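You operate a simulated robot arm through the tools that you are given. There is no shell and no other tool. Be economical: measure what you need, move in short steps, check, and stop when the job is done.

Carry out the task below with a simulated two-armed robot. There is one attempt and no reset: what you move stays moved.

TASK
Pour the cup of sesame sauce into the pot, screw the lid on and put it away.
Fine: empty the cup and put it back; pot into the sauce bench drawer, drawer closed. Set down upright: cup. Where these are worked on the way, their far stop is far enough and under half their travel is too little: sauce bench drawer.
Where things are to end (x, y in the base frame): pot within 0.06 m of [0.54, -0.07].

It is judged by the outcome, as a careful person would: the job done as asked, and still so three seconds after it is handed in. It fails if anything else is knocked over, pushed out of place, dropped, spilled or broken. A push-on lid holds only when it is set on centred and level and pressed home; a screw cap is set on level and turned clockwise until tight.

THE ROBOT
Two 7-joint arms with two-finger parallel grippers on one trunk, on a base that drives. Base frame: it is fixed to the floor where the robot stands at the start and does not move with it; the origin is under the middle of the robot, x ahead of it, y to its left, z up; the surface under the hand at the start is at about z = 0.9. Lengths are in m, angles in degrees, forces in N, time in s.
The left shoulder is at the start at [0.06, 0.143, 0.926], the right one opposite. With the tool pointing down near the work surface each hand reaches from about 0.28 to 0.7 m from the robot's upright axis, wherever it stands, measured 20 degrees to its own side. Places, roughly: inside of the sauce bench drawer [0.6, -0.1, 0.8]; sauce bench drawer [0.5, -0.1, 0.8]. Payload 1.57 kg a hand.
Tool frame (each hand has its own): the origin (TCP) lies between the finger pads and is the grasp point; the fingertips stand 0.03 m ahead of it; z points along the fingers, y is the line along which they close. The gripper opens to 0.11 m. The fingers are 0.024 m wide and 0.012 m thick; the gripper's body (0.048 by 0.112 m) begins 0.078 m behind the TCP.
Orientation is told as [roll, pitch, yaw] about the base's x, y, z axes, in that order, counted from this pose: with the fingers straight down and closing along the base's y, the tool's x points along the base's -x, its y along +y and its z along -z.

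THE INTERFACE
- The arms move only by the tool arm_command. It takes "left_series", "right_series" or both (then of equal length, played together; a hand with none holds still); each is a list of rows, each an object of numbers (a shift or turn left out is 0, a gripper value left out holds the last): "jaw": the opening, from 0 (shut) to 1 (fully open); "dx", "dy", "dz": the shift along the tool's x, y, z in units of 25 mm (1.0 is 25 mm); "wx", "wy", "wz": the turn, a rotation vector about the tool's x, y, z in units of 5 degrees (1.0 is 5 degrees). In form: [{"jaw": .., "dx": .., "dy": .., "dz": .., "wx": .., "wy": .., "wz": ..}, ...]. A call has 1 to 8 rows; each row shifts and turns the commanded pose from where the row before left it, along the tool's axes as they then stand. A call with a number of a shift or a turn outside -1 to 1 is refused whole. Each row takes 0.2 s and may step no farther than 0.05 m and 8.6 degrees from the row before; otherwise, or with a gripper value out of range, the whole call is refused. Where a pose cannot be reached the arm comes as near as it can. A force on the tool above 50 N (or 10 N above the force at the start of the call, whichever is more), or a blocked arm, ends the call early, and 0.2 s more pass. Each finger travels about 0.045 m/s and halts on what it meets, pressing with about 29 N; the grip force reading is that of the motor and also rises with nothing between the fingers. The clock runs only during rows and for 0.2 s after the last one: add rows that do not move to give the fingers time. The reply holds the time, the measured pose of the TCP, the force on the tool along the base axes, the opening and the grip force, in the units named above and with some noise, with the torque about the TCP (base axes, N m) and any sound that the robot's microphone picked up.
- Cameras (640 x 400 px; columns grow to the right, rows downward): "scene" is now at [0.0299, -0.0325, 1.5204]; the picture's right is [-0.47, -0.88, 0.00], its down [-0.77, 0.41, -0.50] and it looks along [0.44, -0.23, -0.87] (base axes); focal length 274 px, centre (320, 200). "left" rides on the left gripper at [0.07, -0.016, -0.141] in its tool frame; the picture's right is [0.23, 0.97, 0.00], its down [-0.86, 0.20, -0.48] and it looks along [-0.47, 0.11, 0.88] (tool axes); focal length 222 px, centre (320, 200). "right" rides on the right gripper at [0.07, 0.016, -0.141] in its tool frame; the picture's right is [-0.23, 0.97, 0.00], its down [-0.86, -0.20, -0.48] and it looks along [-0.47, -0.11, 0.88] (tool axes); focal length 222 px, centre (320, 200). There is no depth. A picture from a camera that has moved, and an enlarged one, comes with that camera's place and axes in the base frame and with its lens.
- grab_frame(camera): a new picture of that camera. It takes no simulated time.
- raise_lower(by): slides the trunk up (or, below 0, down) by that many m; the arms and the scene camera ride with it, the base frame stays. It gives what a move gives, with no picture.
- drive_base(legs): drives the robot by 1 to 6 legs, each [ahead, left, turn to the left] in m, m and degrees, along the robot's own axes; the way and the turn of a leg run together, so that a leg with both is an arc; at most 1.5 m and 180 degrees a leg. The arms and the cameras ride along, it lands a little off, and it stops where it bumps. It gives what a move gives.
- turn_head(pan, tilt): turns the head with the scene camera to pan (to the left, within 86 degrees either way) and tilt (down, from -29 to 69), counted from straight ahead of the robot. It gives what a move gives.
- inspect(camera, box): a new picture of the part [left, top, right, bottom] of that camera's present view, enlarged. It takes no simulated time.
- hand_in(): hands the job in; it is judged then, once.

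Work in short steps. Places have to be worked out from the pictures, the camera data and where the tool is seen: move nearer, look again, correct. Check each grasp and each placing, and mend what went wrong. You have 120 turns and 88 pictures in all, those below and enlarged ones among them. Open the grippers and draw the arms clear of the work before you hand the job in, unless the task says otherwise; then end with one line.

The tools are called after "Emit:" as name(argument=value, ...) on one line, values as JSON. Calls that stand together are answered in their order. arm_command: Moves the arms, as the interface text tells. Its arguments: {"type":"object","properties":{"left_series":{"type":"array","items":{"type":"object","properties":{"jaw":{"type":"number"},"dx":{"type":"number"},"dy":{"type":"number"},"dz":{"type":"number"},"wx":{"type":"number"},"wy":{"type":"number"},"wz":{"type":"number"}}}},"right_series":{"type":"array","items":{"type":"object","properties":{"jaw":{"type":"number"},"dx":{"type":"number"},"dy":{"type":"number"},"dz":{"type":"number"},"wx":{"type":"number"},"wy":{"type":"number"},"wz":{"type":"number"}}}}},"required":[]} The other tools are called the same way: raise_lower (by) slides the trunk up or down; drive_base (legs) drives the base; turn_head (pan, tilt) turns the head that bears the scene camera; grab_frame (camera) takes a picture; inspect (camera, box) takes an enlarged picture of a part of a camera's view; hand_in () hands the job in.

At the start:

```text
clock: 0.0
left_position: [0.5782, 0.0342, 1.0001]
left_orientation: [-0.1, 0.0, 0.0]
left_contact_force: [0.6, 0.3, -0.1]
left_wrist_torque: [-0.03, -0.02, 0.0]
left_grip_width: 0.1099
left_finger_force: 0.0
right_position: [0.3932, -0.4255, 1.0008]
right_orientation: [0.1, 0.0, 0.0]
right_contact_force: [-0.6, 0.4, -0.5]
right_wrist_torque: [0.0, 0.01, 0.01]
right_grip_width: 0.11
right_finger_force: 0.1
trunk travel left (down, up): [-0.525, 0.065]
robot x, y, heading: [0.0019, -0.0, -0.1]
head pan, tilt: [-28.1, 60.2]
```

scene: 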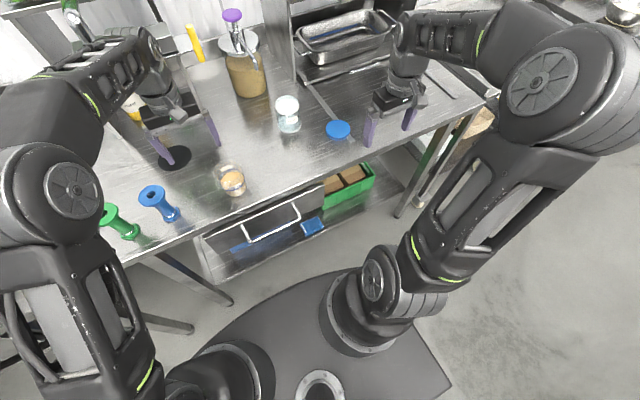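
right: 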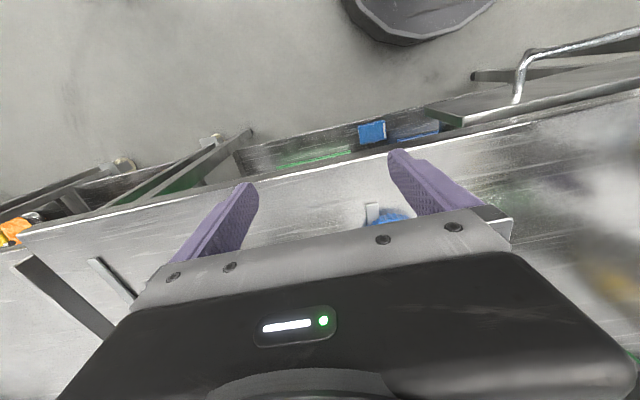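
left: 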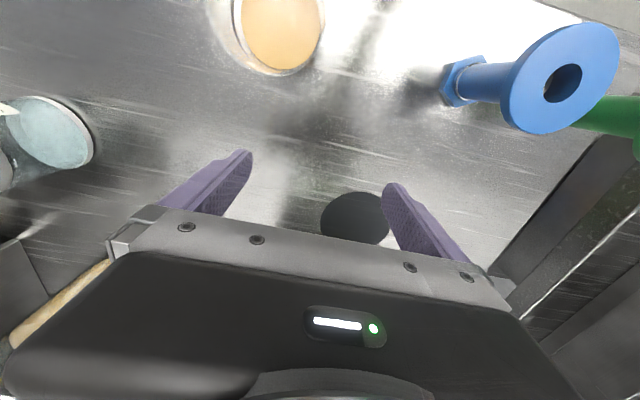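

I'll look closer at the bench to identify cup, pot and lid.

Emit:
inspect(camera="scene", box=[140, 60, 300, 220])

Emit:
inspect(camera="scene", box=[250, 70, 400, 170])

Emit:
inspect(camera="scene", box=[190, 150, 390, 280])

```text
2.50 times, centred on (220, 140) of scene
camera zoom: at [0.0299, -0.0325, 1.5204], right [-0.47, -0.88, 0.0], down [-0.77, 0.41, -0.5], along [0.44, -0.23, -0.87], focal length 685 px, centre (570, 350)
```

zoom: 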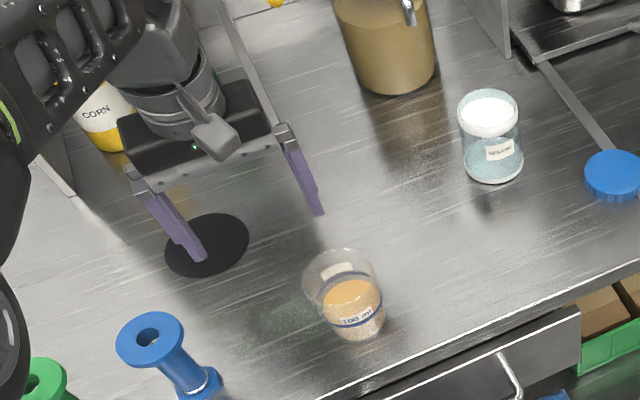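

```text
4.00 times, centred on (325, 120) of scene
camera zoom: at [0.0299, -0.0325, 1.5204], right [-0.47, -0.88, 0.0], down [-0.77, 0.41, -0.5], along [0.44, -0.23, -0.87], focal length 1096 px, centre (300, 520)
```

zoom: 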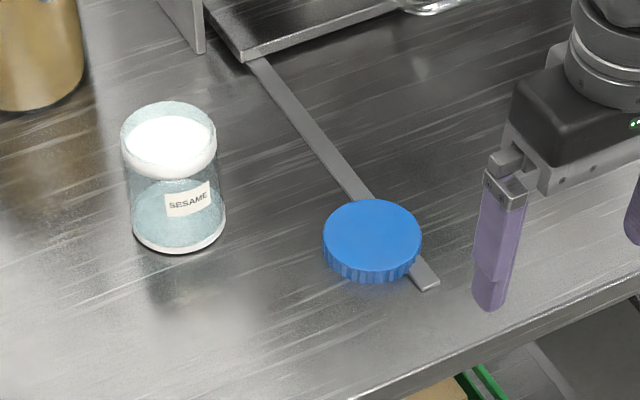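

```text
3.08 times, centred on (290, 215) of scene
camera zoom: at [0.0299, -0.0325, 1.5204], right [-0.47, -0.88, 0.0], down [-0.77, 0.41, -0.5], along [0.44, -0.23, -0.87], focal length 843 px, centre (412, 154)
```

zoom: 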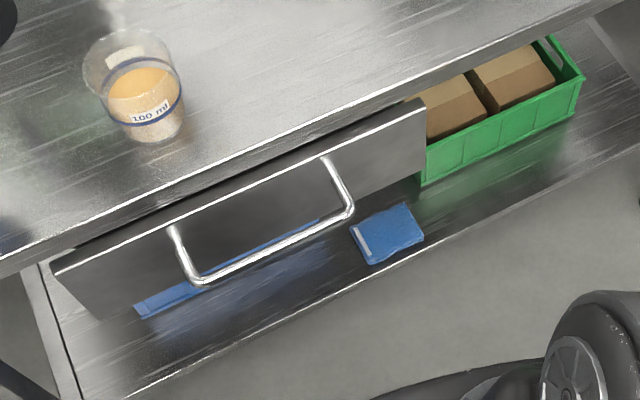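

The jar labelled SESAME (~0.61,-0.23) is the pot, the 100 ml cup is at ~(0.475,-0.015), the blue disc at ~(0.52,-0.35) is the lid. I look closer at pot and lid with wrist cameras.

Emit:
inspect(camera="left", box=[0, 60, 160, 160])

Emit:
inspect(camera="scene", box=[264, 88, 312, 138])

```text
4.00 times, centred on (80, 110) of left
camera zoom: at [0.5085, 0.0188, 1.1408], right [-0.23, 0.97, 0.0], down [0.86, 0.2, 0.48], along [0.47, 0.11, -0.88], focal length 888 px, centre (1280, 560)
```

zoom: 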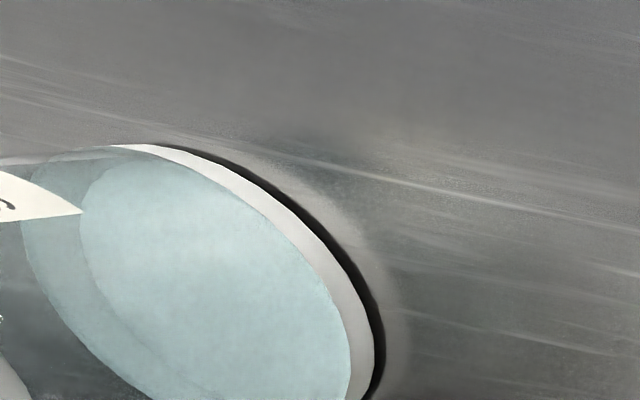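

```text
8.00 times, centred on (288, 113) of scene
camera zoom: at [0.0299, -0.0325, 1.5204], right [-0.47, -0.88, 0.0], down [-0.77, 0.41, -0.5], along [0.44, -0.23, -0.87], focal length 2192 px, centre (576, 896)
```

zoom: 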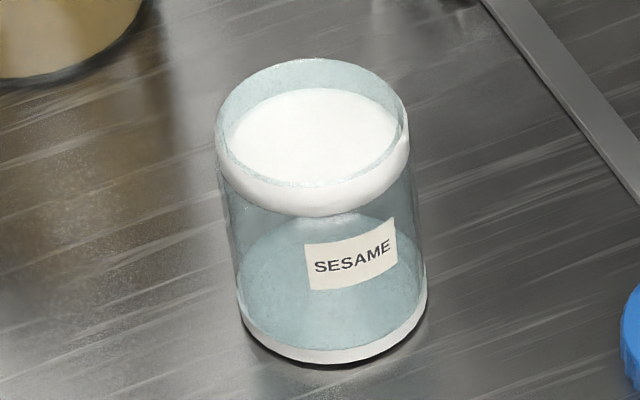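

The pot seems to have something white near the mouth. I'll swing the left hand up over there for a view from above.

Emit:
arm_command(left_series=[{"dz": -1}, {"dz": -1, "dy": -1}, {"dz": -1, "dy": -1}, {"dz": -1, "dy": -1}, {"dy": -1, "dx": 0.5}, {"dy": -1, "dx": 0.5}, {"dy": -1}, {"dy": -1}])

Emit:
grab_frame(camera="left")

```text
clock: 1.8
left_position: [0.5542, -0.0326, 1.041]
left_orientation: [-0.2, 0.0, 0.5]
left_contact_force: [0.3, 0.3, -0.1]
left_wrist_torque: [0.0, -0.01, 0.01]
left_grip_width: 0.1099
left_finger_force: 0.1
left hand out of reach, approached as far as the arm can: row 2, 3, 4, 7, 8
right_position: [0.3923, -0.4174, 1.0031]
right_orientation: [-0.4, 0.0, 0.2]
right_contact_force: [0.1, -0.5, 0.3]
right_wrist_torque: [0.01, 0.01, 0.03]
right_grip_width: 0.1099
right_finger_force: 0.0
trunk travel left (down, up): [-0.525, 0.065]
robot x, y, heading: [-0.0008, -0.001, 0.1]
head pan, tilt: [-28.1, 60.2]
```

```text
79 pictures are left
camera left: at [0.4841, -0.0486, 1.1819], right [-0.24, 0.97, 0.0], down [0.85, 0.21, 0.48], along [0.47, 0.11, -0.88], focal length 222 px, centre (320, 200)
```

left: 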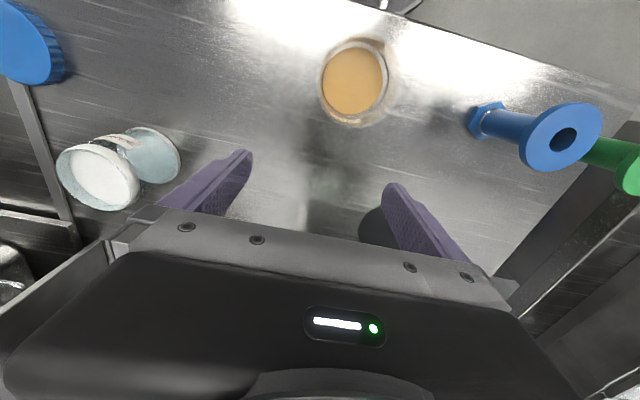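

Enlarging the pot.

Emit:
inspect(camera="left", box=[40, 110, 200, 220])

```text
3.64 times, centred on (120, 165) of left
camera zoom: at [0.4841, -0.0486, 1.1819], right [-0.24, 0.97, 0.0], down [0.85, 0.21, 0.48], along [0.47, 0.11, -0.88], focal length 808 px, centre (1047, 327)
```

zoom: 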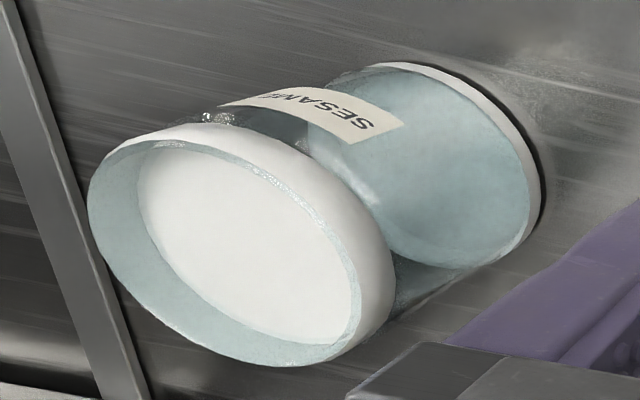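

The white disc lies recessed below the rim; unclear if it is a plug or just the look of the neck. I bring the right hand high over the pot for a close view (and move left back out of the way).

Emit:
arm_command(right_series=[{"dz": -1}, {"dz": -1, "dx": -0.5}, {"dz": -1, "dx": -0.7, "dy": 0.5}, {"dz": -0.5, "dx": -0.9, "dy": 0.9}, {"dz": -0.5, "dx": -0.9, "dy": 0.9}, {"dx": -0.9, "dy": 0.9}, {"dx": -0.9, "dy": 0.9}, {"dx": -0.5, "dy": 0.9}], left_series=[{"dy": 1}, {"dy": 1}, {"dy": 1}, {"dy": 1}, {"dy": 1}, {"dy": 1}, {"dy": 1}, {"dy": 1}])

Emit:
grab_frame(camera="right")

```text
clock: 3.6
left_position: [0.5538, 0.1589, 1.0404]
left_orientation: [-0.1, 0.0, 0.0]
left_contact_force: [0.8, 0.3, 0.5]
left_wrist_torque: [-0.01, 0.0, -0.03]
left_grip_width: 0.11
left_finger_force: 0.1
right_position: [0.5057, -0.3205, 1.0999]
right_orientation: [-0.2, -0.2, 0.0]
right_contact_force: [0.2, -0.3, 0.2]
right_wrist_torque: [-0.04, -0.03, 0.0]
right_grip_width: 0.11
right_finger_force: 0.1
right hand out of reach, approached as far as the arm can: row 7, 8
trunk travel left (down, up): [-0.525, 0.065]
robot x, y, heading: [0.0025, -0.003, -0.0]
head pan, tilt: [-28.1, 60.2]
```

```text
77 pictures are left
camera right: at [0.4367, -0.304, 1.242], right [0.23, 0.97, 0.0], down [0.85, -0.2, 0.48], along [0.47, -0.11, -0.88], focal length 222 px, centre (320, 200)
```

right: 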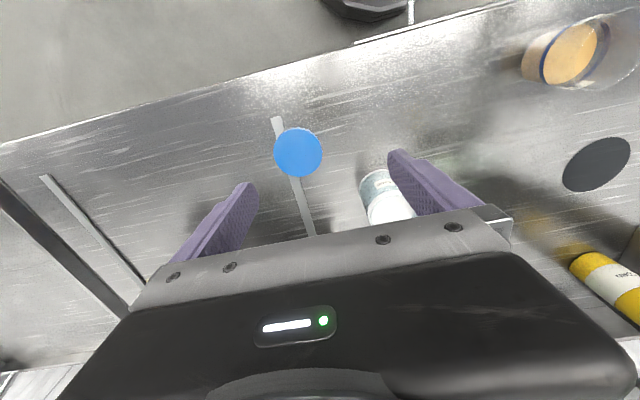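

Zooming the pot here.

Emit:
inspect(camera="right", box=[340, 150, 440, 230])

```text
5.00 times, centred on (390, 190) of right
camera zoom: at [0.4367, -0.304, 1.242], right [0.23, 0.97, 0.0], down [0.85, -0.2, 0.48], along [0.47, -0.11, -0.88], focal length 1111 px, centre (-30, 250)
```

zoom: 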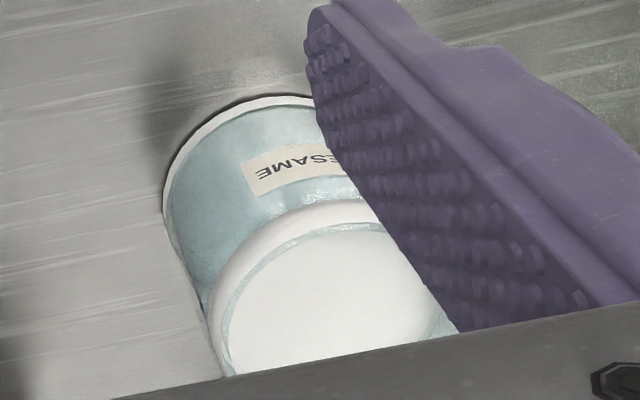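

I take the white neck as part of the jar's form. Now raise the trunk for reach and park the right hand to the right.

Emit:
raise_lower(by=0.06)

Emit:
arm_command(right_series=[{"dx": 1, "dy": -1}, {"dx": 1, "dy": -1}, {"dx": 1, "dy": -1}, {"dx": 1, "dy": -1}, {}, {}, {}, {}], left_series=[{"dy": -1, "wz": 1}, {"dy": -1, "wz": 1}, {"wz": 1}, {"wz": 1}, {"wy": -1}, {"wy": -1}, {"wy": -1}, {"wy": -1}])

```text
clock: 4.6
left_position: [0.5533, 0.1579, 1.1009]
left_orientation: [0.0, 0.0, 0.1]
left_contact_force: [0.1, 0.5, -0.3]
left_wrist_torque: [-0.01, -0.01, -0.02]
left_grip_width: 0.11
left_finger_force: 0.0
right_position: [0.5071, -0.3228, 1.1603]
right_orientation: [0.0, -0.3, 0.0]
right_contact_force: [-0.1, 0.9, -0.7]
right_wrist_torque: [-0.01, -0.02, -0.01]
right_grip_width: 0.11
right_finger_force: 0.2
trunk travel left (down, up): [-0.585, 0.005]
robot x, y, heading: [0.0025, -0.0027, 0.3]
head pan, tilt: [-28.1, 60.2]
```

```text
clock: 6.4
left_position: [0.5524, 0.1068, 1.1007]
left_orientation: [0.0, -20.1, -20.1]
left_contact_force: [0.4, -0.9, -0.3]
left_wrist_torque: [-0.01, -0.01, 0.04]
left_grip_width: 0.11
left_finger_force: 0.0
right_position: [0.4069, -0.4224, 1.158]
right_orientation: [0.0, -0.1, -0.1]
right_contact_force: [-0.3, 0.0, 0.0]
right_wrist_torque: [0.01, 0.01, -0.02]
right_grip_width: 0.1101
right_finger_force: 0.0
trunk travel left (down, up): [-0.585, 0.005]
robot x, y, heading: [0.0021, 0.003, -0.1]
head pan, tilt: [-28.1, 60.2]
```

Continue pitching to about -60°.

Emit:
arm_command(left_series=[{"wy": -1}, {"wy": -1}, {"wy": -1}, {"wy": -1}, {"wy": -1}, {"wy": -1}, {"wy": -1}, {"wy": -1}])

Emit:
grab_frame(camera="scene")

Emit:
grab_frame(camera="left")

```text
clock: 8.2
left_position: [0.5531, 0.1141, 1.0986]
left_orientation: [1.8, -53.7, -20.1]
left_contact_force: [0.6, -1.2, -0.2]
left_wrist_torque: [0.02, 0.01, -0.01]
left_grip_width: 0.1102
left_finger_force: 0.1
left hand out of reach, approached as far as the arm can: row 7, 8
right_position: [0.4067, -0.4218, 1.1598]
right_orientation: [0.1, -0.3, 0.0]
right_contact_force: [-0.3, 0.7, 0.1]
right_wrist_torque: [-0.01, -0.01, -0.01]
right_grip_width: 0.1101
right_finger_force: 0.1
trunk travel left (down, up): [-0.585, 0.005]
robot x, y, heading: [0.0001, -0.0022, 0.1]
head pan, tilt: [-28.1, 60.2]
```

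```text
75 pictures are left
camera scene: at [0.0298, -0.0323, 1.5804], right [-0.47, -0.88, 0.0], down [-0.77, 0.41, -0.5], along [0.44, -0.23, -0.87], focal length 274 px, centre (320, 200)
```

scene: 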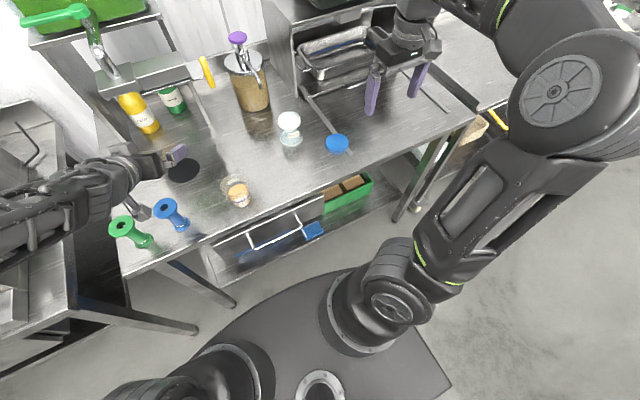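

```text
74 pictures are left
camera left: at [0.4012, 0.1493, 1.1259], right [0.19, 0.97, -0.17], down [0.17, 0.13, 0.98], along [0.97, -0.21, -0.14], focal length 222 px, centre (320, 200)
```

left: 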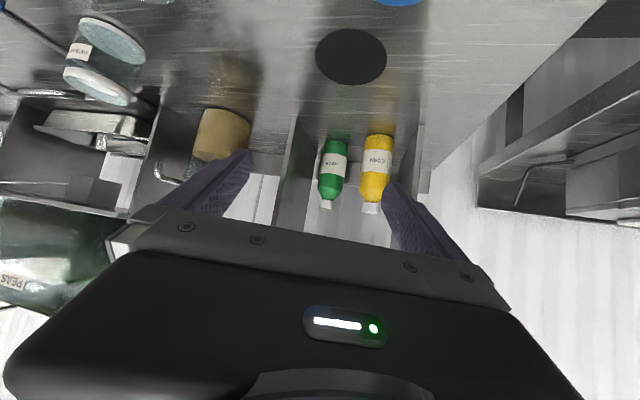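

Hand tilts fine. Measure the cup precisely.

Emit:
inspect(camera="scene", box=[200, 160, 280, 220])

```text
6.67 times, centred on (240, 190) of scene
camera zoom: at [0.0298, -0.0323, 1.5804], right [-0.47, -0.88, 0.0], down [-0.77, 0.41, -0.5], along [0.44, -0.23, -0.87], focal length 1826 px, centre (853, 267)
```

zoom: 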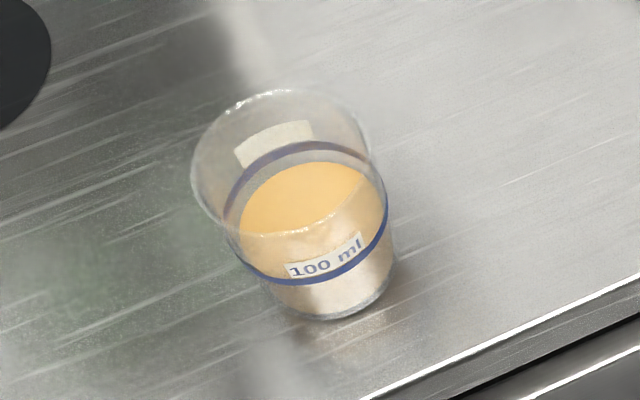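

Cup centre ≈ (0.473,-0.016), height 0.09, rim ⌀0.07. Move the left hand above it.

Emit:
arm_command(left_series=[{"dy": -1, "dx": 0.12, "dz": -0.17}, {"dy": -1, "dx": 0.12, "dz": -0.17}, {"dy": -1, "dx": 0.12, "dz": -0.17}, {"dy": -1, "dx": 0.12, "dz": -0.17}, {"dy": -1, "dx": 0.12, "dz": -0.17}, {"dy": -1, "dx": 0.12, "dz": -0.17}, {}])

```text
clock: 9.8
left_position: [0.4767, -0.0173, 1.0969]
left_orientation: [1.9, -53.7, -20.1]
left_contact_force: [0.3, -0.5, 0.3]
left_wrist_torque: [0.0, 0.0, 0.01]
left_grip_width: 0.11
left_finger_force: 0.0
right_position: [0.4071, -0.4205, 1.1597]
right_orientation: [-0.1, -0.2, 0.0]
right_contact_force: [-0.2, 0.8, 0.5]
right_wrist_torque: [0.01, 0.02, 0.02]
right_grip_width: 0.1101
right_finger_force: 0.0
trunk travel left (down, up): [-0.585, 0.005]
robot x, y, heading: [0.0005, -0.0016, 0.1]
head pan, tilt: [-28.1, 60.2]
```

Descend ~0.1 m straight down and check alignment.

Emit:
arm_command(left_series=[{"dx": 0.806, "dz": 0.592}, {"dx": 0.806, "dz": 0.592}, {"dx": 0.806, "dz": 0.592}])

Emit:
inspect(camera="scene", box=[170, 130, 290, 220])

Emit:
grab_frame(camera="left")

```text
clock: 10.6
left_position: [0.478, -0.0154, 1.0224]
left_orientation: [1.8, -53.7, -20.4]
left_contact_force: [0.4, 0.2, 0.0]
left_wrist_torque: [0.0, 0.01, -0.04]
left_grip_width: 0.1101
left_finger_force: 0.1
right_position: [0.4075, -0.4209, 1.1585]
right_orientation: [0.1, -0.2, 0.0]
right_contact_force: [0.2, -0.5, -0.3]
right_wrist_torque: [0.03, 0.01, 0.0]
right_grip_width: 0.11
right_finger_force: 0.0
trunk travel left (down, up): [-0.585, 0.005]
robot x, y, heading: [0.0001, 0.0003, -0.1]
head pan, tilt: [-28.1, 60.2]
```

```text
4.44 times, centred on (230, 175) of scene
camera zoom: at [0.0306, -0.0324, 1.5804], right [-0.47, -0.88, 0.0], down [-0.77, 0.41, -0.5], along [0.44, -0.23, -0.87], focal length 1218 px, centre (720, 311)
```

zoom: 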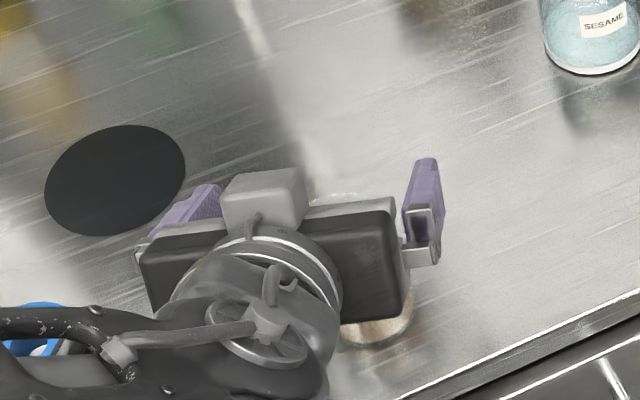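

```text
71 pictures are left
camera left: at [0.3258, 0.0184, 1.049], right [0.19, 0.97, -0.16], down [0.17, 0.13, 0.98], along [0.97, -0.21, -0.14], focal length 222 px, centre (320, 200)
```

left: 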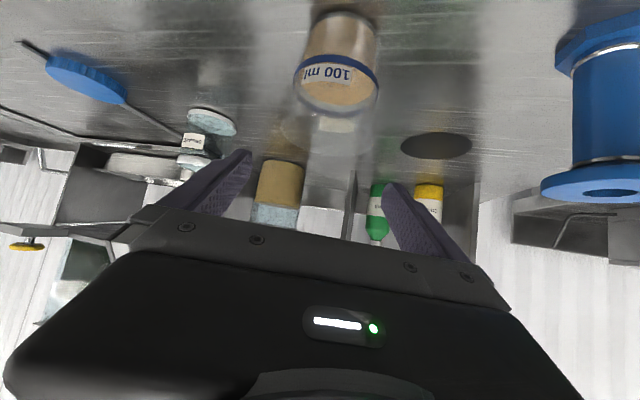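

Aligned. Descend to z≈0.95.

Emit:
arm_command(left_series=[{"dx": 0.806, "dz": 0.592}, {"dx": 0.806, "dz": 0.592}, {"dx": 0.72, "dz": 0.53}])

Emit:
grab_frame(camera="left")

```text
clock: 11.4
left_position: [0.4775, -0.0146, 0.9494]
left_orientation: [1.8, -53.8, -20.1]
left_contact_force: [0.2, -1.1, -0.3]
left_wrist_torque: [0.02, 0.04, -0.02]
left_grip_width: 0.1102
left_finger_force: 0.1
right_position: [0.4079, -0.4219, 1.1599]
right_orientation: [-0.2, -0.2, -0.1]
right_contact_force: [0.3, -0.3, -0.1]
right_wrist_torque: [0.01, 0.04, -0.01]
right_grip_width: 0.1101
right_finger_force: 0.0
trunk travel left (down, up): [-0.585, 0.005]
robot x, y, heading: [-0.0001, 0.0002, 0.1]
head pan, tilt: [-28.1, 60.2]
```

```text
70 pictures are left
camera left: at [0.3259, 0.0194, 0.9758], right [0.19, 0.97, -0.16], down [0.17, 0.13, 0.98], along [0.97, -0.21, -0.14], focal length 222 px, centre (320, 200)
```

left: 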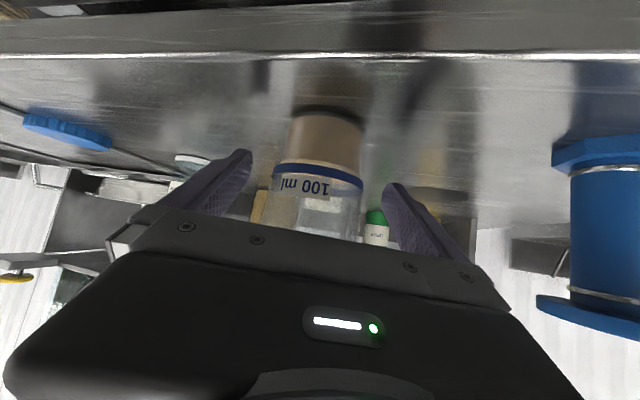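

Cup sits between the fingers; close gently.

Emit:
arm_command(left_series=[{"jaw": 0.45}, {}, {}, {}, {}, {}])

```text
clock: 12.8
left_position: [0.4772, -0.0144, 0.9498]
left_orientation: [1.9, -53.7, -20.3]
left_contact_force: [-1.0, -0.3, 0.3]
left_wrist_torque: [-0.11, 0.03, 0.0]
left_grip_width: 0.0628
left_finger_force: 29.3
right_position: [0.4065, -0.4223, 1.1595]
right_orientation: [-0.1, -0.2, -0.1]
right_contact_force: [-0.7, -0.2, -0.2]
right_wrist_torque: [-0.01, -0.03, 0.0]
right_grip_width: 0.1099
right_finger_force: 0.2
trunk travel left (down, up): [-0.585, 0.005]
robot x, y, heading: [0.0015, 0.0031, 0.0]
head pan, tilt: [-28.1, 60.2]
```

Cup gripped (63 mm). Lift 0.14 m and begin moving toward the pot.

Emit:
arm_command(left_series=[{"dx": -0.806, "dz": -0.592}, {"dx": -0.806, "dz": -0.592}, {"dx": -0.806, "dz": -0.592}, {"dx": -0.806, "dz": -0.592}, {"dx": -0.806, "dz": -0.592}, {"dx": -0.564, "dz": -0.414}, {}])

Emit:
arm_command(left_series=[{"dx": -0.565, "dz": 0.771, "dy": -0.525}, {"dx": -0.565, "dz": 0.771, "dy": -0.525}, {"dx": -0.565, "dz": 0.771, "dy": -0.525}, {"dx": -0.565, "dz": 0.771, "dy": -0.525}, {}])

Emit:
grab_frame(camera="scene")

```text
clock: 14.4
left_position: [0.4753, -0.0178, 1.0923]
left_orientation: [1.9, -53.8, -20.2]
left_contact_force: [-0.1, 0.2, -0.7]
left_wrist_torque: [-0.01, 0.0, -0.01]
left_grip_width: 0.0494
left_finger_force: 0.0
right_position: [0.4072, -0.4221, 1.1601]
right_orientation: [0.0, -0.3, 0.0]
right_contact_force: [0.4, -1.1, 0.1]
right_wrist_torque: [0.02, 0.01, 0.01]
right_grip_width: 0.11
right_finger_force: 0.0
trunk travel left (down, up): [-0.585, 0.005]
robot x, y, heading: [-0.0011, 0.0004, 0.2]
head pan, tilt: [-28.1, 60.2]
```

```text
clock: 15.6
left_position: [0.5494, -0.0961, 1.0905]
left_orientation: [1.9, -53.9, -20.2]
left_contact_force: [0.2, 0.5, -0.3]
left_wrist_torque: [-0.02, -0.02, -0.01]
left_grip_width: 0.0494
left_finger_force: 0.1
right_position: [0.406, -0.4213, 1.1595]
right_orientation: [-0.2, -0.3, 0.0]
right_contact_force: [-0.2, -0.5, -0.2]
right_wrist_torque: [-0.02, 0.0, 0.0]
right_grip_width: 0.1103
right_finger_force: 0.0
trunk travel left (down, up): [-0.585, 0.005]
robot x, y, heading: [-0.0004, 0.0041, 0.1]
head pan, tilt: [-28.1, 60.2]
```

```text
69 pictures are left
camera scene: at [0.0295, -0.0322, 1.5804], right [-0.47, -0.88, 0.0], down [-0.77, 0.41, -0.5], along [0.44, -0.23, -0.87], focal length 274 px, centre (320, 200)
```

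scene: 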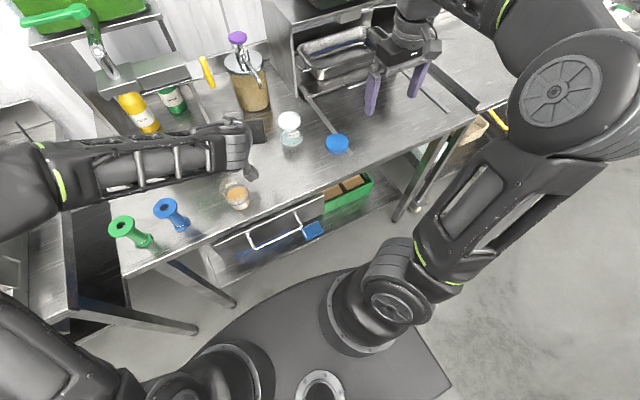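

The cup slipped out (width fell to commanded). Check that it still stands unspilled.

Emit:
inspect(camera="scene", box=[200, 160, 280, 220])

```text
6.67 times, centred on (240, 190) of scene
camera zoom: at [0.0295, -0.0322, 1.5804], right [-0.47, -0.88, 0.0], down [-0.77, 0.41, -0.5], along [0.44, -0.23, -0.87], focal length 1826 px, centre (853, 267)
```

zoom: 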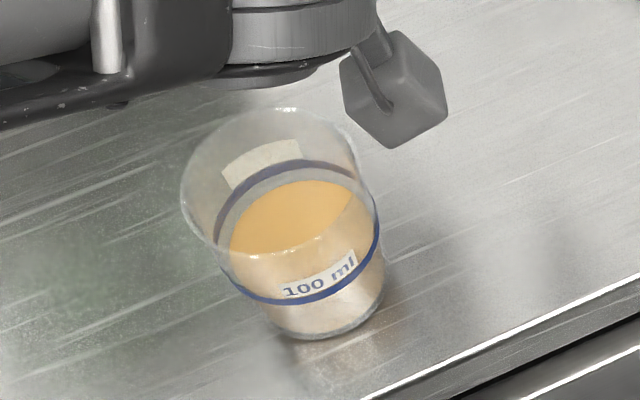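

Cup upright, no spill, shifted ~8 mm to ≈(0.467,-0.010). I go back above it with open fingers, fixing the small roll, to regrip firmer.

Emit:
arm_command(left_series=[{"jaw": 1, "dx": 0.503, "dz": -0.687, "dy": 0.422, "wx": 0.36}, {"dx": 0.503, "dz": -0.687, "dy": 0.422}, {"dx": 0.503, "dz": -0.687, "dy": 0.422}, {"dx": 0.503, "dz": -0.687, "dy": 0.422}, {"dx": 0.503, "dz": -0.687, "dy": 0.422}, {}, {}])

```text
clock: 17.2
left_position: [0.4676, -0.0111, 1.09]
left_orientation: [0.1, -53.9, -20.3]
left_contact_force: [-0.2, 0.0, -0.3]
left_wrist_torque: [0.02, -0.02, 0.01]
left_grip_width: 0.1097
left_finger_force: 0.0
right_position: [0.4071, -0.4213, 1.1589]
right_orientation: [0.1, -0.1, -0.1]
right_contact_force: [-0.7, 0.1, 0.7]
right_wrist_torque: [0.01, -0.02, 0.0]
right_grip_width: 0.1099
right_finger_force: 0.2
trunk travel left (down, up): [-0.585, 0.005]
robot x, y, heading: [-0.0013, 0.002, -0.1]
head pan, tilt: [-28.1, 60.2]
```

Descend to z≈0.945.

Emit:
arm_command(left_series=[{"dx": 0.808, "dz": 0.589}, {"dx": 0.808, "dz": 0.589}, {"dx": 0.808, "dz": 0.589}, {"dx": 0.808, "dz": 0.589}, {"dx": 0.808, "dz": 0.589}, {"dx": 0.646, "dz": 0.471}, {}])

Emit:
grab_frame(camera="left")

```text
clock: 18.8
left_position: [0.4675, -0.0114, 0.9465]
left_orientation: [0.1, -53.8, -20.2]
left_contact_force: [0.2, -0.2, 0.4]
left_wrist_torque: [-0.01, -0.02, 0.0]
left_grip_width: 0.1102
left_finger_force: 0.1
right_position: [0.4076, -0.4212, 1.1581]
right_orientation: [0.0, -0.2, -0.1]
right_contact_force: [-0.6, -0.5, 0.2]
right_wrist_torque: [-0.02, 0.01, 0.0]
right_grip_width: 0.1097
right_finger_force: 0.0
trunk travel left (down, up): [-0.585, 0.005]
robot x, y, heading: [-0.0007, 0.0024, 0.0]
head pan, tilt: [-28.1, 60.2]
```

```text
67 pictures are left
camera left: at [0.3167, 0.0271, 0.9734], right [0.21, 0.96, -0.18], down [0.18, 0.15, 0.97], along [0.96, -0.24, -0.14], focal length 222 px, centre (320, 200)
```

left: 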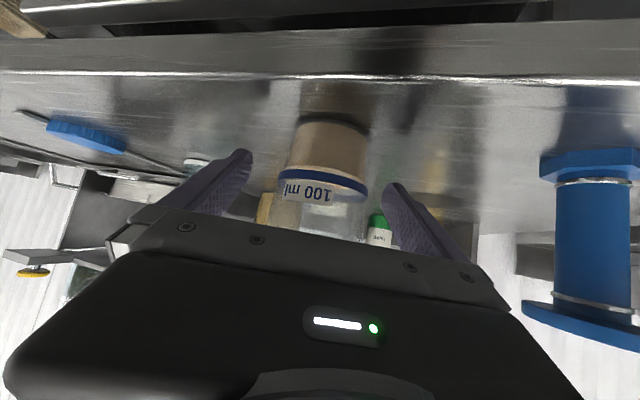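

Cup centred on TCP. Close with full command and lift just 8 mm.

Emit:
arm_command(left_series=[{"jaw": 0}, {}, {}, {}, {}, {}, {}, {}])

Emit:
arm_command(left_series=[{"dx": -0.08, "dz": -0.06}, {"dx": -0.08, "dz": -0.06}, {"dx": -0.08, "dz": -0.06}, {}])

Emit:
grab_frame(camera="left")

```text
clock: 20.6
left_position: [0.4692, -0.0111, 0.9471]
left_orientation: [0.1, -53.7, -20.2]
left_contact_force: [-0.2, 0.2, 0.4]
left_wrist_torque: [0.05, -0.03, 0.0]
left_grip_width: 0.0619
left_finger_force: 29.2
right_position: [0.4064, -0.422, 1.1587]
right_orientation: [0.1, -0.1, 0.0]
right_contact_force: [-0.7, -0.1, -0.8]
right_wrist_torque: [-0.02, 0.01, 0.0]
right_grip_width: 0.1097
right_finger_force: 0.0
trunk travel left (down, up): [-0.585, 0.005]
robot x, y, heading: [-0.0008, 0.0019, -0.0]
head pan, tilt: [-28.1, 60.2]
```

```text
clock: 21.6
left_position: [0.4669, -0.012, 0.9528]
left_orientation: [0.1, -53.7, -20.2]
left_contact_force: [0.3, -0.2, -1.6]
left_wrist_torque: [0.0, -0.01, 0.02]
left_grip_width: 0.0619
left_finger_force: 29.1
right_position: [0.4067, -0.4213, 1.1589]
right_orientation: [0.0, -0.2, 0.0]
right_contact_force: [0.6, -0.1, -0.2]
right_wrist_torque: [-0.01, 0.0, -0.04]
right_grip_width: 0.1101
right_finger_force: 0.0
trunk travel left (down, up): [-0.585, 0.005]
robot x, y, heading: [-0.0022, -0.0019, -0.0]
head pan, tilt: [-28.1, 60.2]
```

```text
66 pictures are left
camera left: at [0.3166, 0.0271, 0.9807], right [0.21, 0.96, -0.18], down [0.18, 0.15, 0.97], along [0.96, -0.24, -0.14], focal length 222 px, centre (320, 200)
```

left: 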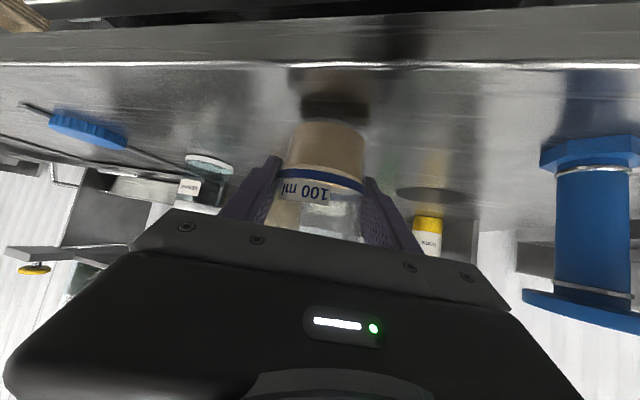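

It holds now (about 1.6 N carried). Lift at moderate speed.

Emit:
arm_command(left_series=[{"dx": -0.2, "dz": -0.145}, {"dx": -0.4, "dz": -0.29}, {"dx": -0.5, "dz": -0.36}, {"dx": -0.5, "dz": -0.36}, {"dx": -0.5, "dz": -0.36}, {"dx": -0.5, "dz": -0.36}, {"dx": -0.4, "dz": -0.29}, {"dx": -0.2, "dz": -0.145}])

Emit:
grab_frame(camera="left")

```text
clock: 23.4
left_position: [0.4687, -0.0124, 1.0526]
left_orientation: [0.1, -53.7, -20.2]
left_contact_force: [0.1, -0.1, -1.6]
left_wrist_torque: [0.02, -0.02, 0.01]
left_grip_width: 0.0614
left_finger_force: 29.4
right_position: [0.4064, -0.4215, 1.16]
right_orientation: [0.0, -0.2, -0.1]
right_contact_force: [-0.1, -0.3, 0.5]
right_wrist_torque: [-0.01, 0.05, -0.02]
right_grip_width: 0.11
right_finger_force: 0.0
trunk travel left (down, up): [-0.585, 0.005]
robot x, y, heading: [0.0036, 0.0033, 0.1]
head pan, tilt: [-28.1, 60.2]
```

```text
65 pictures are left
camera left: at [0.317, 0.0261, 1.0792], right [0.21, 0.96, -0.18], down [0.18, 0.15, 0.97], along [0.96, -0.24, -0.14], focal length 222 px, centre (320, 200)
```

left: 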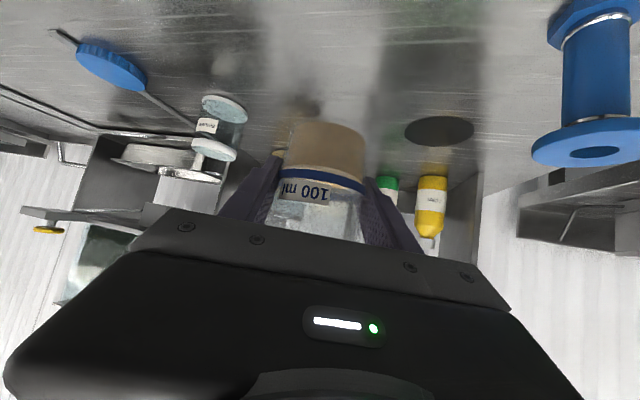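

Held. Zoom on the pot from this low angle to understand the white disc before pouring.

Emit:
inspect(camera="left", box=[180, 85, 260, 175])

```text
4.44 times, centred on (220, 130) of left
camera zoom: at [0.317, 0.0261, 1.0792], right [0.21, 0.96, -0.18], down [0.18, 0.15, 0.97], along [0.96, -0.24, -0.14], focal length 987 px, centre (764, 511)
```

zoom: 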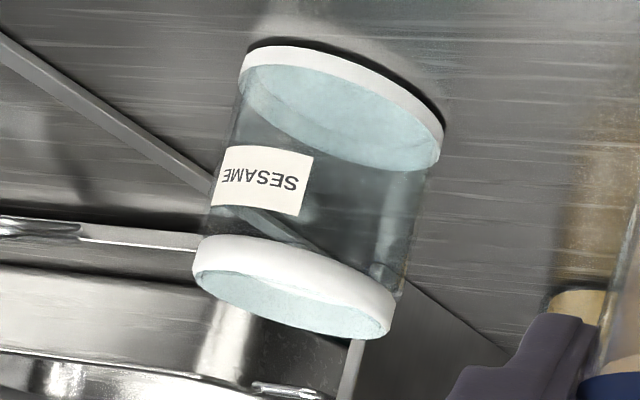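

The mouth looks open with a white collar around the neck from this angle. I carry the cup towards the pot, raising slightly.

Emit:
arm_command(left_series=[{"dx": -0.6, "dz": -0.44}, {"dx": -0.6, "dz": -0.44}, {"dx": -0.442, "dz": 0.601, "dy": -0.392}, {"dx": -0.442, "dz": 0.601, "dy": -0.392}, {"dx": -0.442, "dz": 0.601, "dy": -0.392}, {"dx": -0.442, "dz": 0.601, "dy": -0.392}, {"dx": -0.442, "dz": 0.601, "dy": -0.392}, {"dx": -0.442, "dz": 0.601, "dy": -0.392}])

Emit:
arm_command(left_series=[{"dx": -0.442, "dz": 0.601, "dy": -0.392}, {"dx": -0.442, "dz": 0.601, "dy": -0.392}, {"dx": -0.442, "dz": 0.601, "dy": -0.392}, {"dx": -0.442, "dz": 0.601, "dy": -0.392}, {}])

Emit:
grab_frame(camera="scene")

```text
clock: 25.2
left_position: [0.5548, -0.1062, 1.0901]
left_orientation: [0.0, -53.7, -20.2]
left_contact_force: [0.9, 0.3, -0.9]
left_wrist_torque: [-0.02, 0.0, 0.01]
left_grip_width: 0.0613
left_finger_force: 29.5
right_position: [0.4073, -0.4223, 1.1598]
right_orientation: [0.0, -0.2, 0.0]
right_contact_force: [0.0, -0.5, 0.5]
right_wrist_torque: [-0.01, 0.02, 0.0]
right_grip_width: 0.1101
right_finger_force: 0.0
trunk travel left (down, up): [-0.585, 0.005]
robot x, y, heading: [0.0015, -0.0041, 0.1]
head pan, tilt: [-28.1, 60.2]
```

```text
clock: 26.4
left_position: [0.6088, -0.1682, 1.0895]
left_orientation: [0.1, -53.7, -20.2]
left_contact_force: [0.6, -0.1, -1.0]
left_wrist_torque: [0.02, 0.01, -0.01]
left_grip_width: 0.0615
left_finger_force: 28.6
right_position: [0.4071, -0.4222, 1.1592]
right_orientation: [0.1, -0.2, 0.1]
right_contact_force: [-0.1, -0.3, -0.7]
right_wrist_torque: [-0.01, -0.02, -0.02]
right_grip_width: 0.1096
right_finger_force: 0.0
trunk travel left (down, up): [-0.585, 0.005]
robot x, y, heading: [-0.0043, -0.0001, 0.0]
head pan, tilt: [-28.1, 60.2]
```

```text
63 pictures are left
camera scene: at [0.0298, -0.0323, 1.5804], right [-0.47, -0.88, 0.0], down [-0.77, 0.41, -0.5], along [0.44, -0.23, -0.87], focal length 274 px, centre (320, 200)
```

scene: 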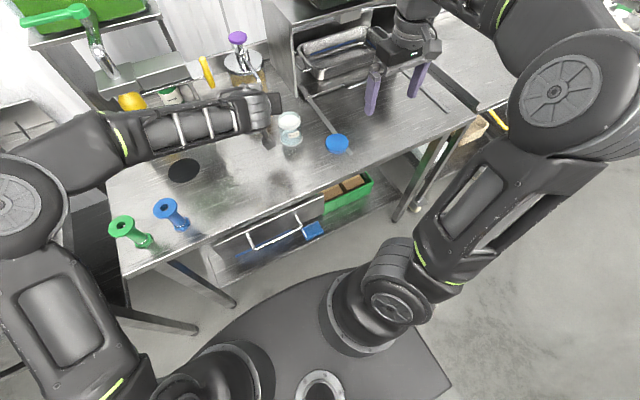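

Finish the shift and start tilting to ~36° about the hand's heading axis.

Emit:
arm_command(left_series=[{"dx": -0.459, "dz": 0.625, "dy": -0.376}, {"dx": -0.459, "dz": 0.625, "dy": -0.376}, {"wx": -0.708, "wz": 0.967}, {"wx": -0.708, "wz": 0.967}, {"wx": -0.708, "wz": 0.967}, {"wx": -0.708, "wz": 0.967}, {"wx": -0.708, "wz": 0.967}, {"wx": -0.708, "wz": 0.967}])

Emit:
inspect(camera="scene", box=[220, 70, 340, 160])

Emit:
grab_frame(camera="left")

```text
clock: 28.2
left_position: [0.6393, -0.2005, 1.0904]
left_orientation: [51.0, -40.7, -58.8]
left_contact_force: [0.0, -0.1, -1.0]
left_wrist_torque: [-0.01, 0.02, 0.01]
left_grip_width: 0.0617
left_finger_force: 29.2
right_position: [0.4074, -0.4203, 1.1603]
right_orientation: [0.0, -0.2, 0.1]
right_contact_force: [0.8, -0.4, -0.4]
right_wrist_torque: [-0.01, -0.01, 0.0]
right_grip_width: 0.1098
right_finger_force: 0.0
trunk travel left (down, up): [-0.585, 0.005]
robot x, y, heading: [-0.0011, 0.0019, -0.1]
head pan, tilt: [-28.1, 60.2]
```

```text
4.44 times, centred on (280, 115) of scene
camera zoom: at [0.0299, -0.0331, 1.5804], right [-0.47, -0.88, 0.0], down [-0.77, 0.41, -0.5], along [0.44, -0.23, -0.87], focal length 1218 px, centre (498, 578)
```

zoom: 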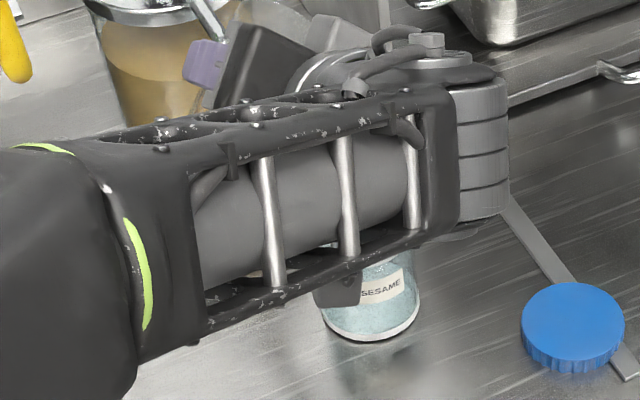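

```text
61 pictures are left
camera left: at [0.4837, -0.1732, 1.1024], right [0.18, 0.89, 0.43], down [-0.03, -0.43, 0.9], along [0.98, -0.18, -0.05], focal length 222 px, centre (320, 200)
```

left: 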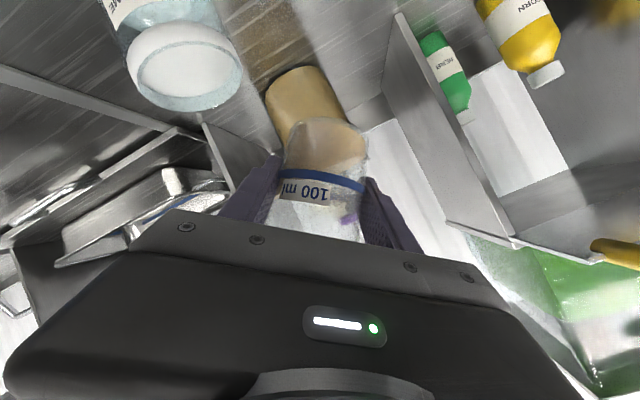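

Tilt works; lip is computed over the pot mouth (~0.621,-0.25). Lower 20 mm and tilt slowly on to ~60°.

Emit:
arm_command(left_series=[{"dx": 0.52, "dy": -0.47, "dz": 0.38}, {"wx": -0.59, "wz": 0.806}, {"wx": -0.59, "wz": 0.806}, {"wx": -0.59, "wz": 0.806}, {"wx": -0.354, "wz": 0.484}, {"wx": -0.354, "wz": 0.484}, {"wx": -0.354, "wz": 0.484}, {}])

Emit:
grab_frame(camera="left")

```text
clock: 30.0
left_position: [0.6389, -0.1991, 1.0697]
left_orientation: [71.2, -23.7, -69.9]
left_contact_force: [0.7, -0.4, -1.2]
left_wrist_torque: [0.03, 0.01, 0.0]
left_grip_width: 0.0619
left_finger_force: 29.1
right_position: [0.4074, -0.4211, 1.1596]
right_orientation: [0.1, -0.2, -0.1]
right_contact_force: [-0.7, -0.4, -0.1]
right_wrist_torque: [-0.04, -0.02, -0.01]
right_grip_width: 0.1101
right_finger_force: 0.0
trunk travel left (down, up): [-0.585, 0.005]
robot x, y, heading: [0.0012, -0.0008, 0.0]
head pan, tilt: [-28.1, 60.2]
```

```text
60 pictures are left
camera left: at [0.483, -0.1753, 1.0691], right [0.1, 0.65, 0.75], down [-0.14, -0.74, 0.66], along [0.98, -0.17, 0.02], focal length 222 px, centre (320, 200)
```

left: 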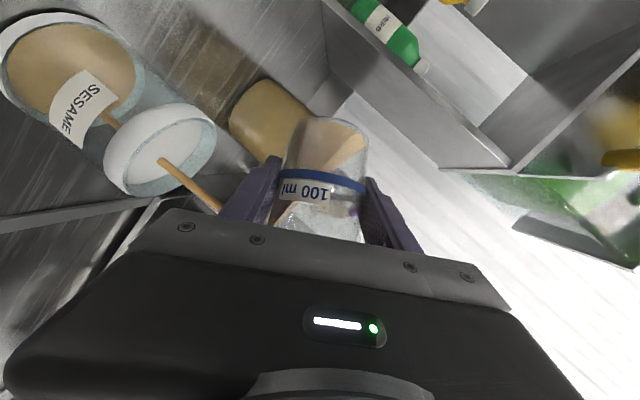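

The stream enters the mouth's centre and sauce collects on the pot floor. Keep tilting slowly.

Emit:
arm_command(left_series=[{}, {}, {"wx": -0.354, "wz": 0.484}, {"wx": -0.354, "wz": 0.484}, {"wx": -0.354, "wz": 0.484}, {"wx": -0.354, "wz": 0.484}, {"wx": -0.354, "wz": 0.484}, {}])

Emit:
grab_frame(camera="left")

```text
clock: 31.8
left_position: [0.6397, -0.1992, 1.0707]
left_orientation: [81.0, -12.0, -73.0]
left_contact_force: [-1.0, 0.3, -0.9]
left_wrist_torque: [0.02, 0.02, 0.01]
left_grip_width: 0.062
left_finger_force: 28.5
right_position: [0.407, -0.4222, 1.1591]
right_orientation: [0.1, -0.2, 0.0]
right_contact_force: [-0.2, 0.6, -0.3]
right_wrist_torque: [-0.04, -0.01, 0.01]
right_grip_width: 0.11
right_finger_force: 0.0
trunk travel left (down, up): [-0.585, 0.005]
robot x, y, heading: [0.0001, 0.001, 0.1]
head pan, tilt: [-28.1, 60.2]
```

```text
59 pictures are left
camera left: at [0.4832, -0.1743, 1.0615], right [0.02, 0.45, 0.89], down [-0.19, -0.87, 0.44], along [0.98, -0.18, 0.07], focal length 222 px, centre (320, 200)
```

left: 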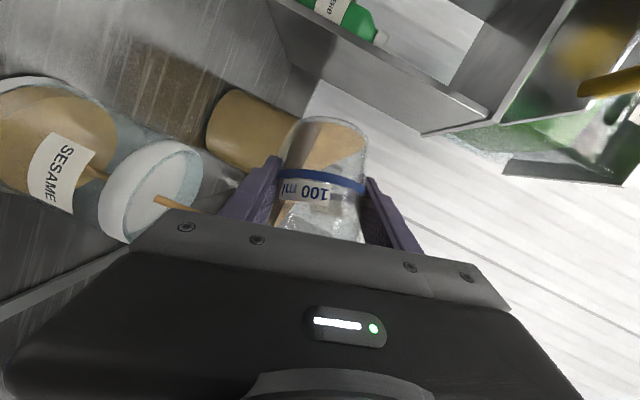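

Still pouring on target at 75°. Continue to ~95°.

Emit:
arm_command(left_series=[{}, {}, {"wx": -0.354, "wz": 0.484}, {"wx": -0.354, "wz": 0.484}, {"wx": -0.354, "wz": 0.484}, {"wx": -0.59, "wz": 0.806}, {"wx": -0.59, "wz": 0.806}, {}])

Emit:
arm_command(left_series=[{}, {}, {}, {}])

Emit:
grab_frame(camera="left")

```text
clock: 33.6
left_position: [0.6405, -0.1996, 1.0704]
left_orientation: [92.3, 3.2, -73.9]
left_contact_force: [-0.3, -0.4, 0.1]
left_wrist_torque: [0.02, -0.03, -0.01]
left_grip_width: 0.0617
left_finger_force: 29.1
right_position: [0.4079, -0.4217, 1.159]
right_orientation: [-0.1, -0.1, 0.0]
right_contact_force: [0.0, -0.2, 0.0]
right_wrist_torque: [-0.03, 0.02, 0.05]
right_grip_width: 0.11
right_finger_force: 0.0
trunk travel left (down, up): [-0.585, 0.005]
robot x, y, heading: [0.0002, 0.0011, -0.1]
head pan, tilt: [-28.1, 60.2]
```

```text
clock: 34.6
left_position: [0.6404, -0.1984, 1.0706]
left_orientation: [92.3, 3.2, -73.8]
left_contact_force: [0.1, -0.3, -0.1]
left_wrist_torque: [0.01, -0.01, 0.02]
left_grip_width: 0.0618
left_finger_force: 28.9
right_position: [0.4067, -0.421, 1.1579]
right_orientation: [0.0, -0.3, 0.1]
right_contact_force: [-0.6, -0.2, -0.3]
right_wrist_torque: [-0.01, 0.0, 0.01]
right_grip_width: 0.1101
right_finger_force: 0.0
trunk travel left (down, up): [-0.585, 0.005]
robot x, y, heading: [-0.0018, 0.0001, -0.1]
head pan, tilt: [-28.1, 60.2]
```

```text
58 pictures are left
camera left: at [0.4852, -0.1697, 1.0515], right [-0.09, 0.15, 0.98], down [-0.23, -0.96, 0.13], along [0.97, -0.21, 0.12], focal length 222 px, centre (320, 200)
```

left: 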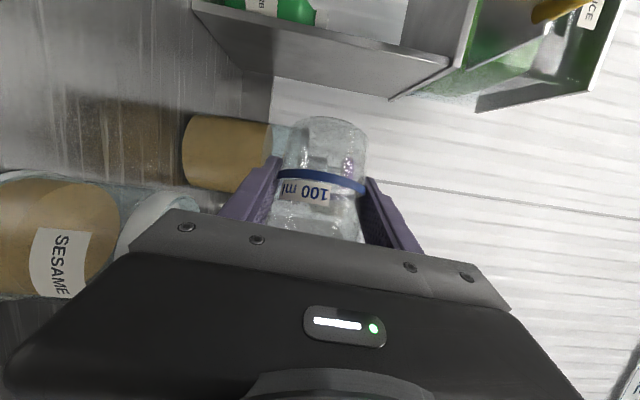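

Cup looks empty; tilt a bit further to drain, wait.

Emit:
arm_command(left_series=[{"wx": -0.59, "wz": 0.806}, {"wx": -0.59, "wz": 0.806}, {"wx": -0.59, "wz": 0.806}, {}, {}, {}, {}, {}])

Emit:
inspect(camera="left", box=[240, 90, 400, 250])

```text
clock: 36.4
left_position: [0.6392, -0.2001, 1.0699]
left_orientation: [101.4, 15.1, -72.4]
left_contact_force: [0.3, 0.1, -1.0]
left_wrist_torque: [0.01, 0.01, -0.02]
left_grip_width: 0.0617
left_finger_force: 28.7
right_position: [0.4069, -0.4231, 1.1582]
right_orientation: [0.1, -0.2, 0.0]
right_contact_force: [0.9, 0.2, -0.4]
right_wrist_torque: [0.02, 0.03, 0.01]
right_grip_width: 0.1098
right_finger_force: 0.1
trunk travel left (down, up): [-0.585, 0.005]
robot x, y, heading: [-0.0024, -0.0, -0.1]
head pan, tilt: [-28.1, 60.2]
```

```text
2.50 times, centred on (320, 170) of left
camera zoom: at [0.4867, -0.1647, 1.0454], right [-0.17, -0.09, 0.98], down [-0.23, -0.97, -0.13], along [0.96, -0.24, 0.15], focal length 555 px, centre (320, 275)
```

zoom: 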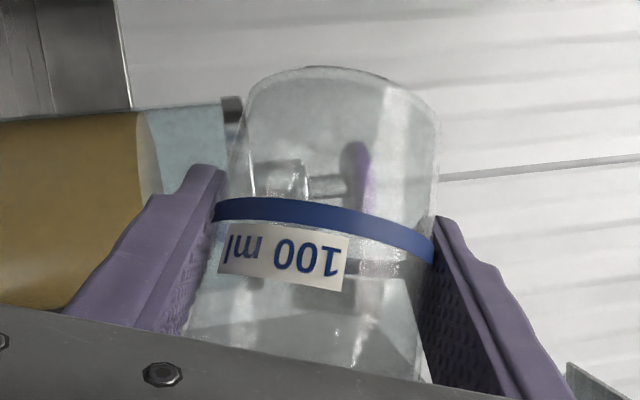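

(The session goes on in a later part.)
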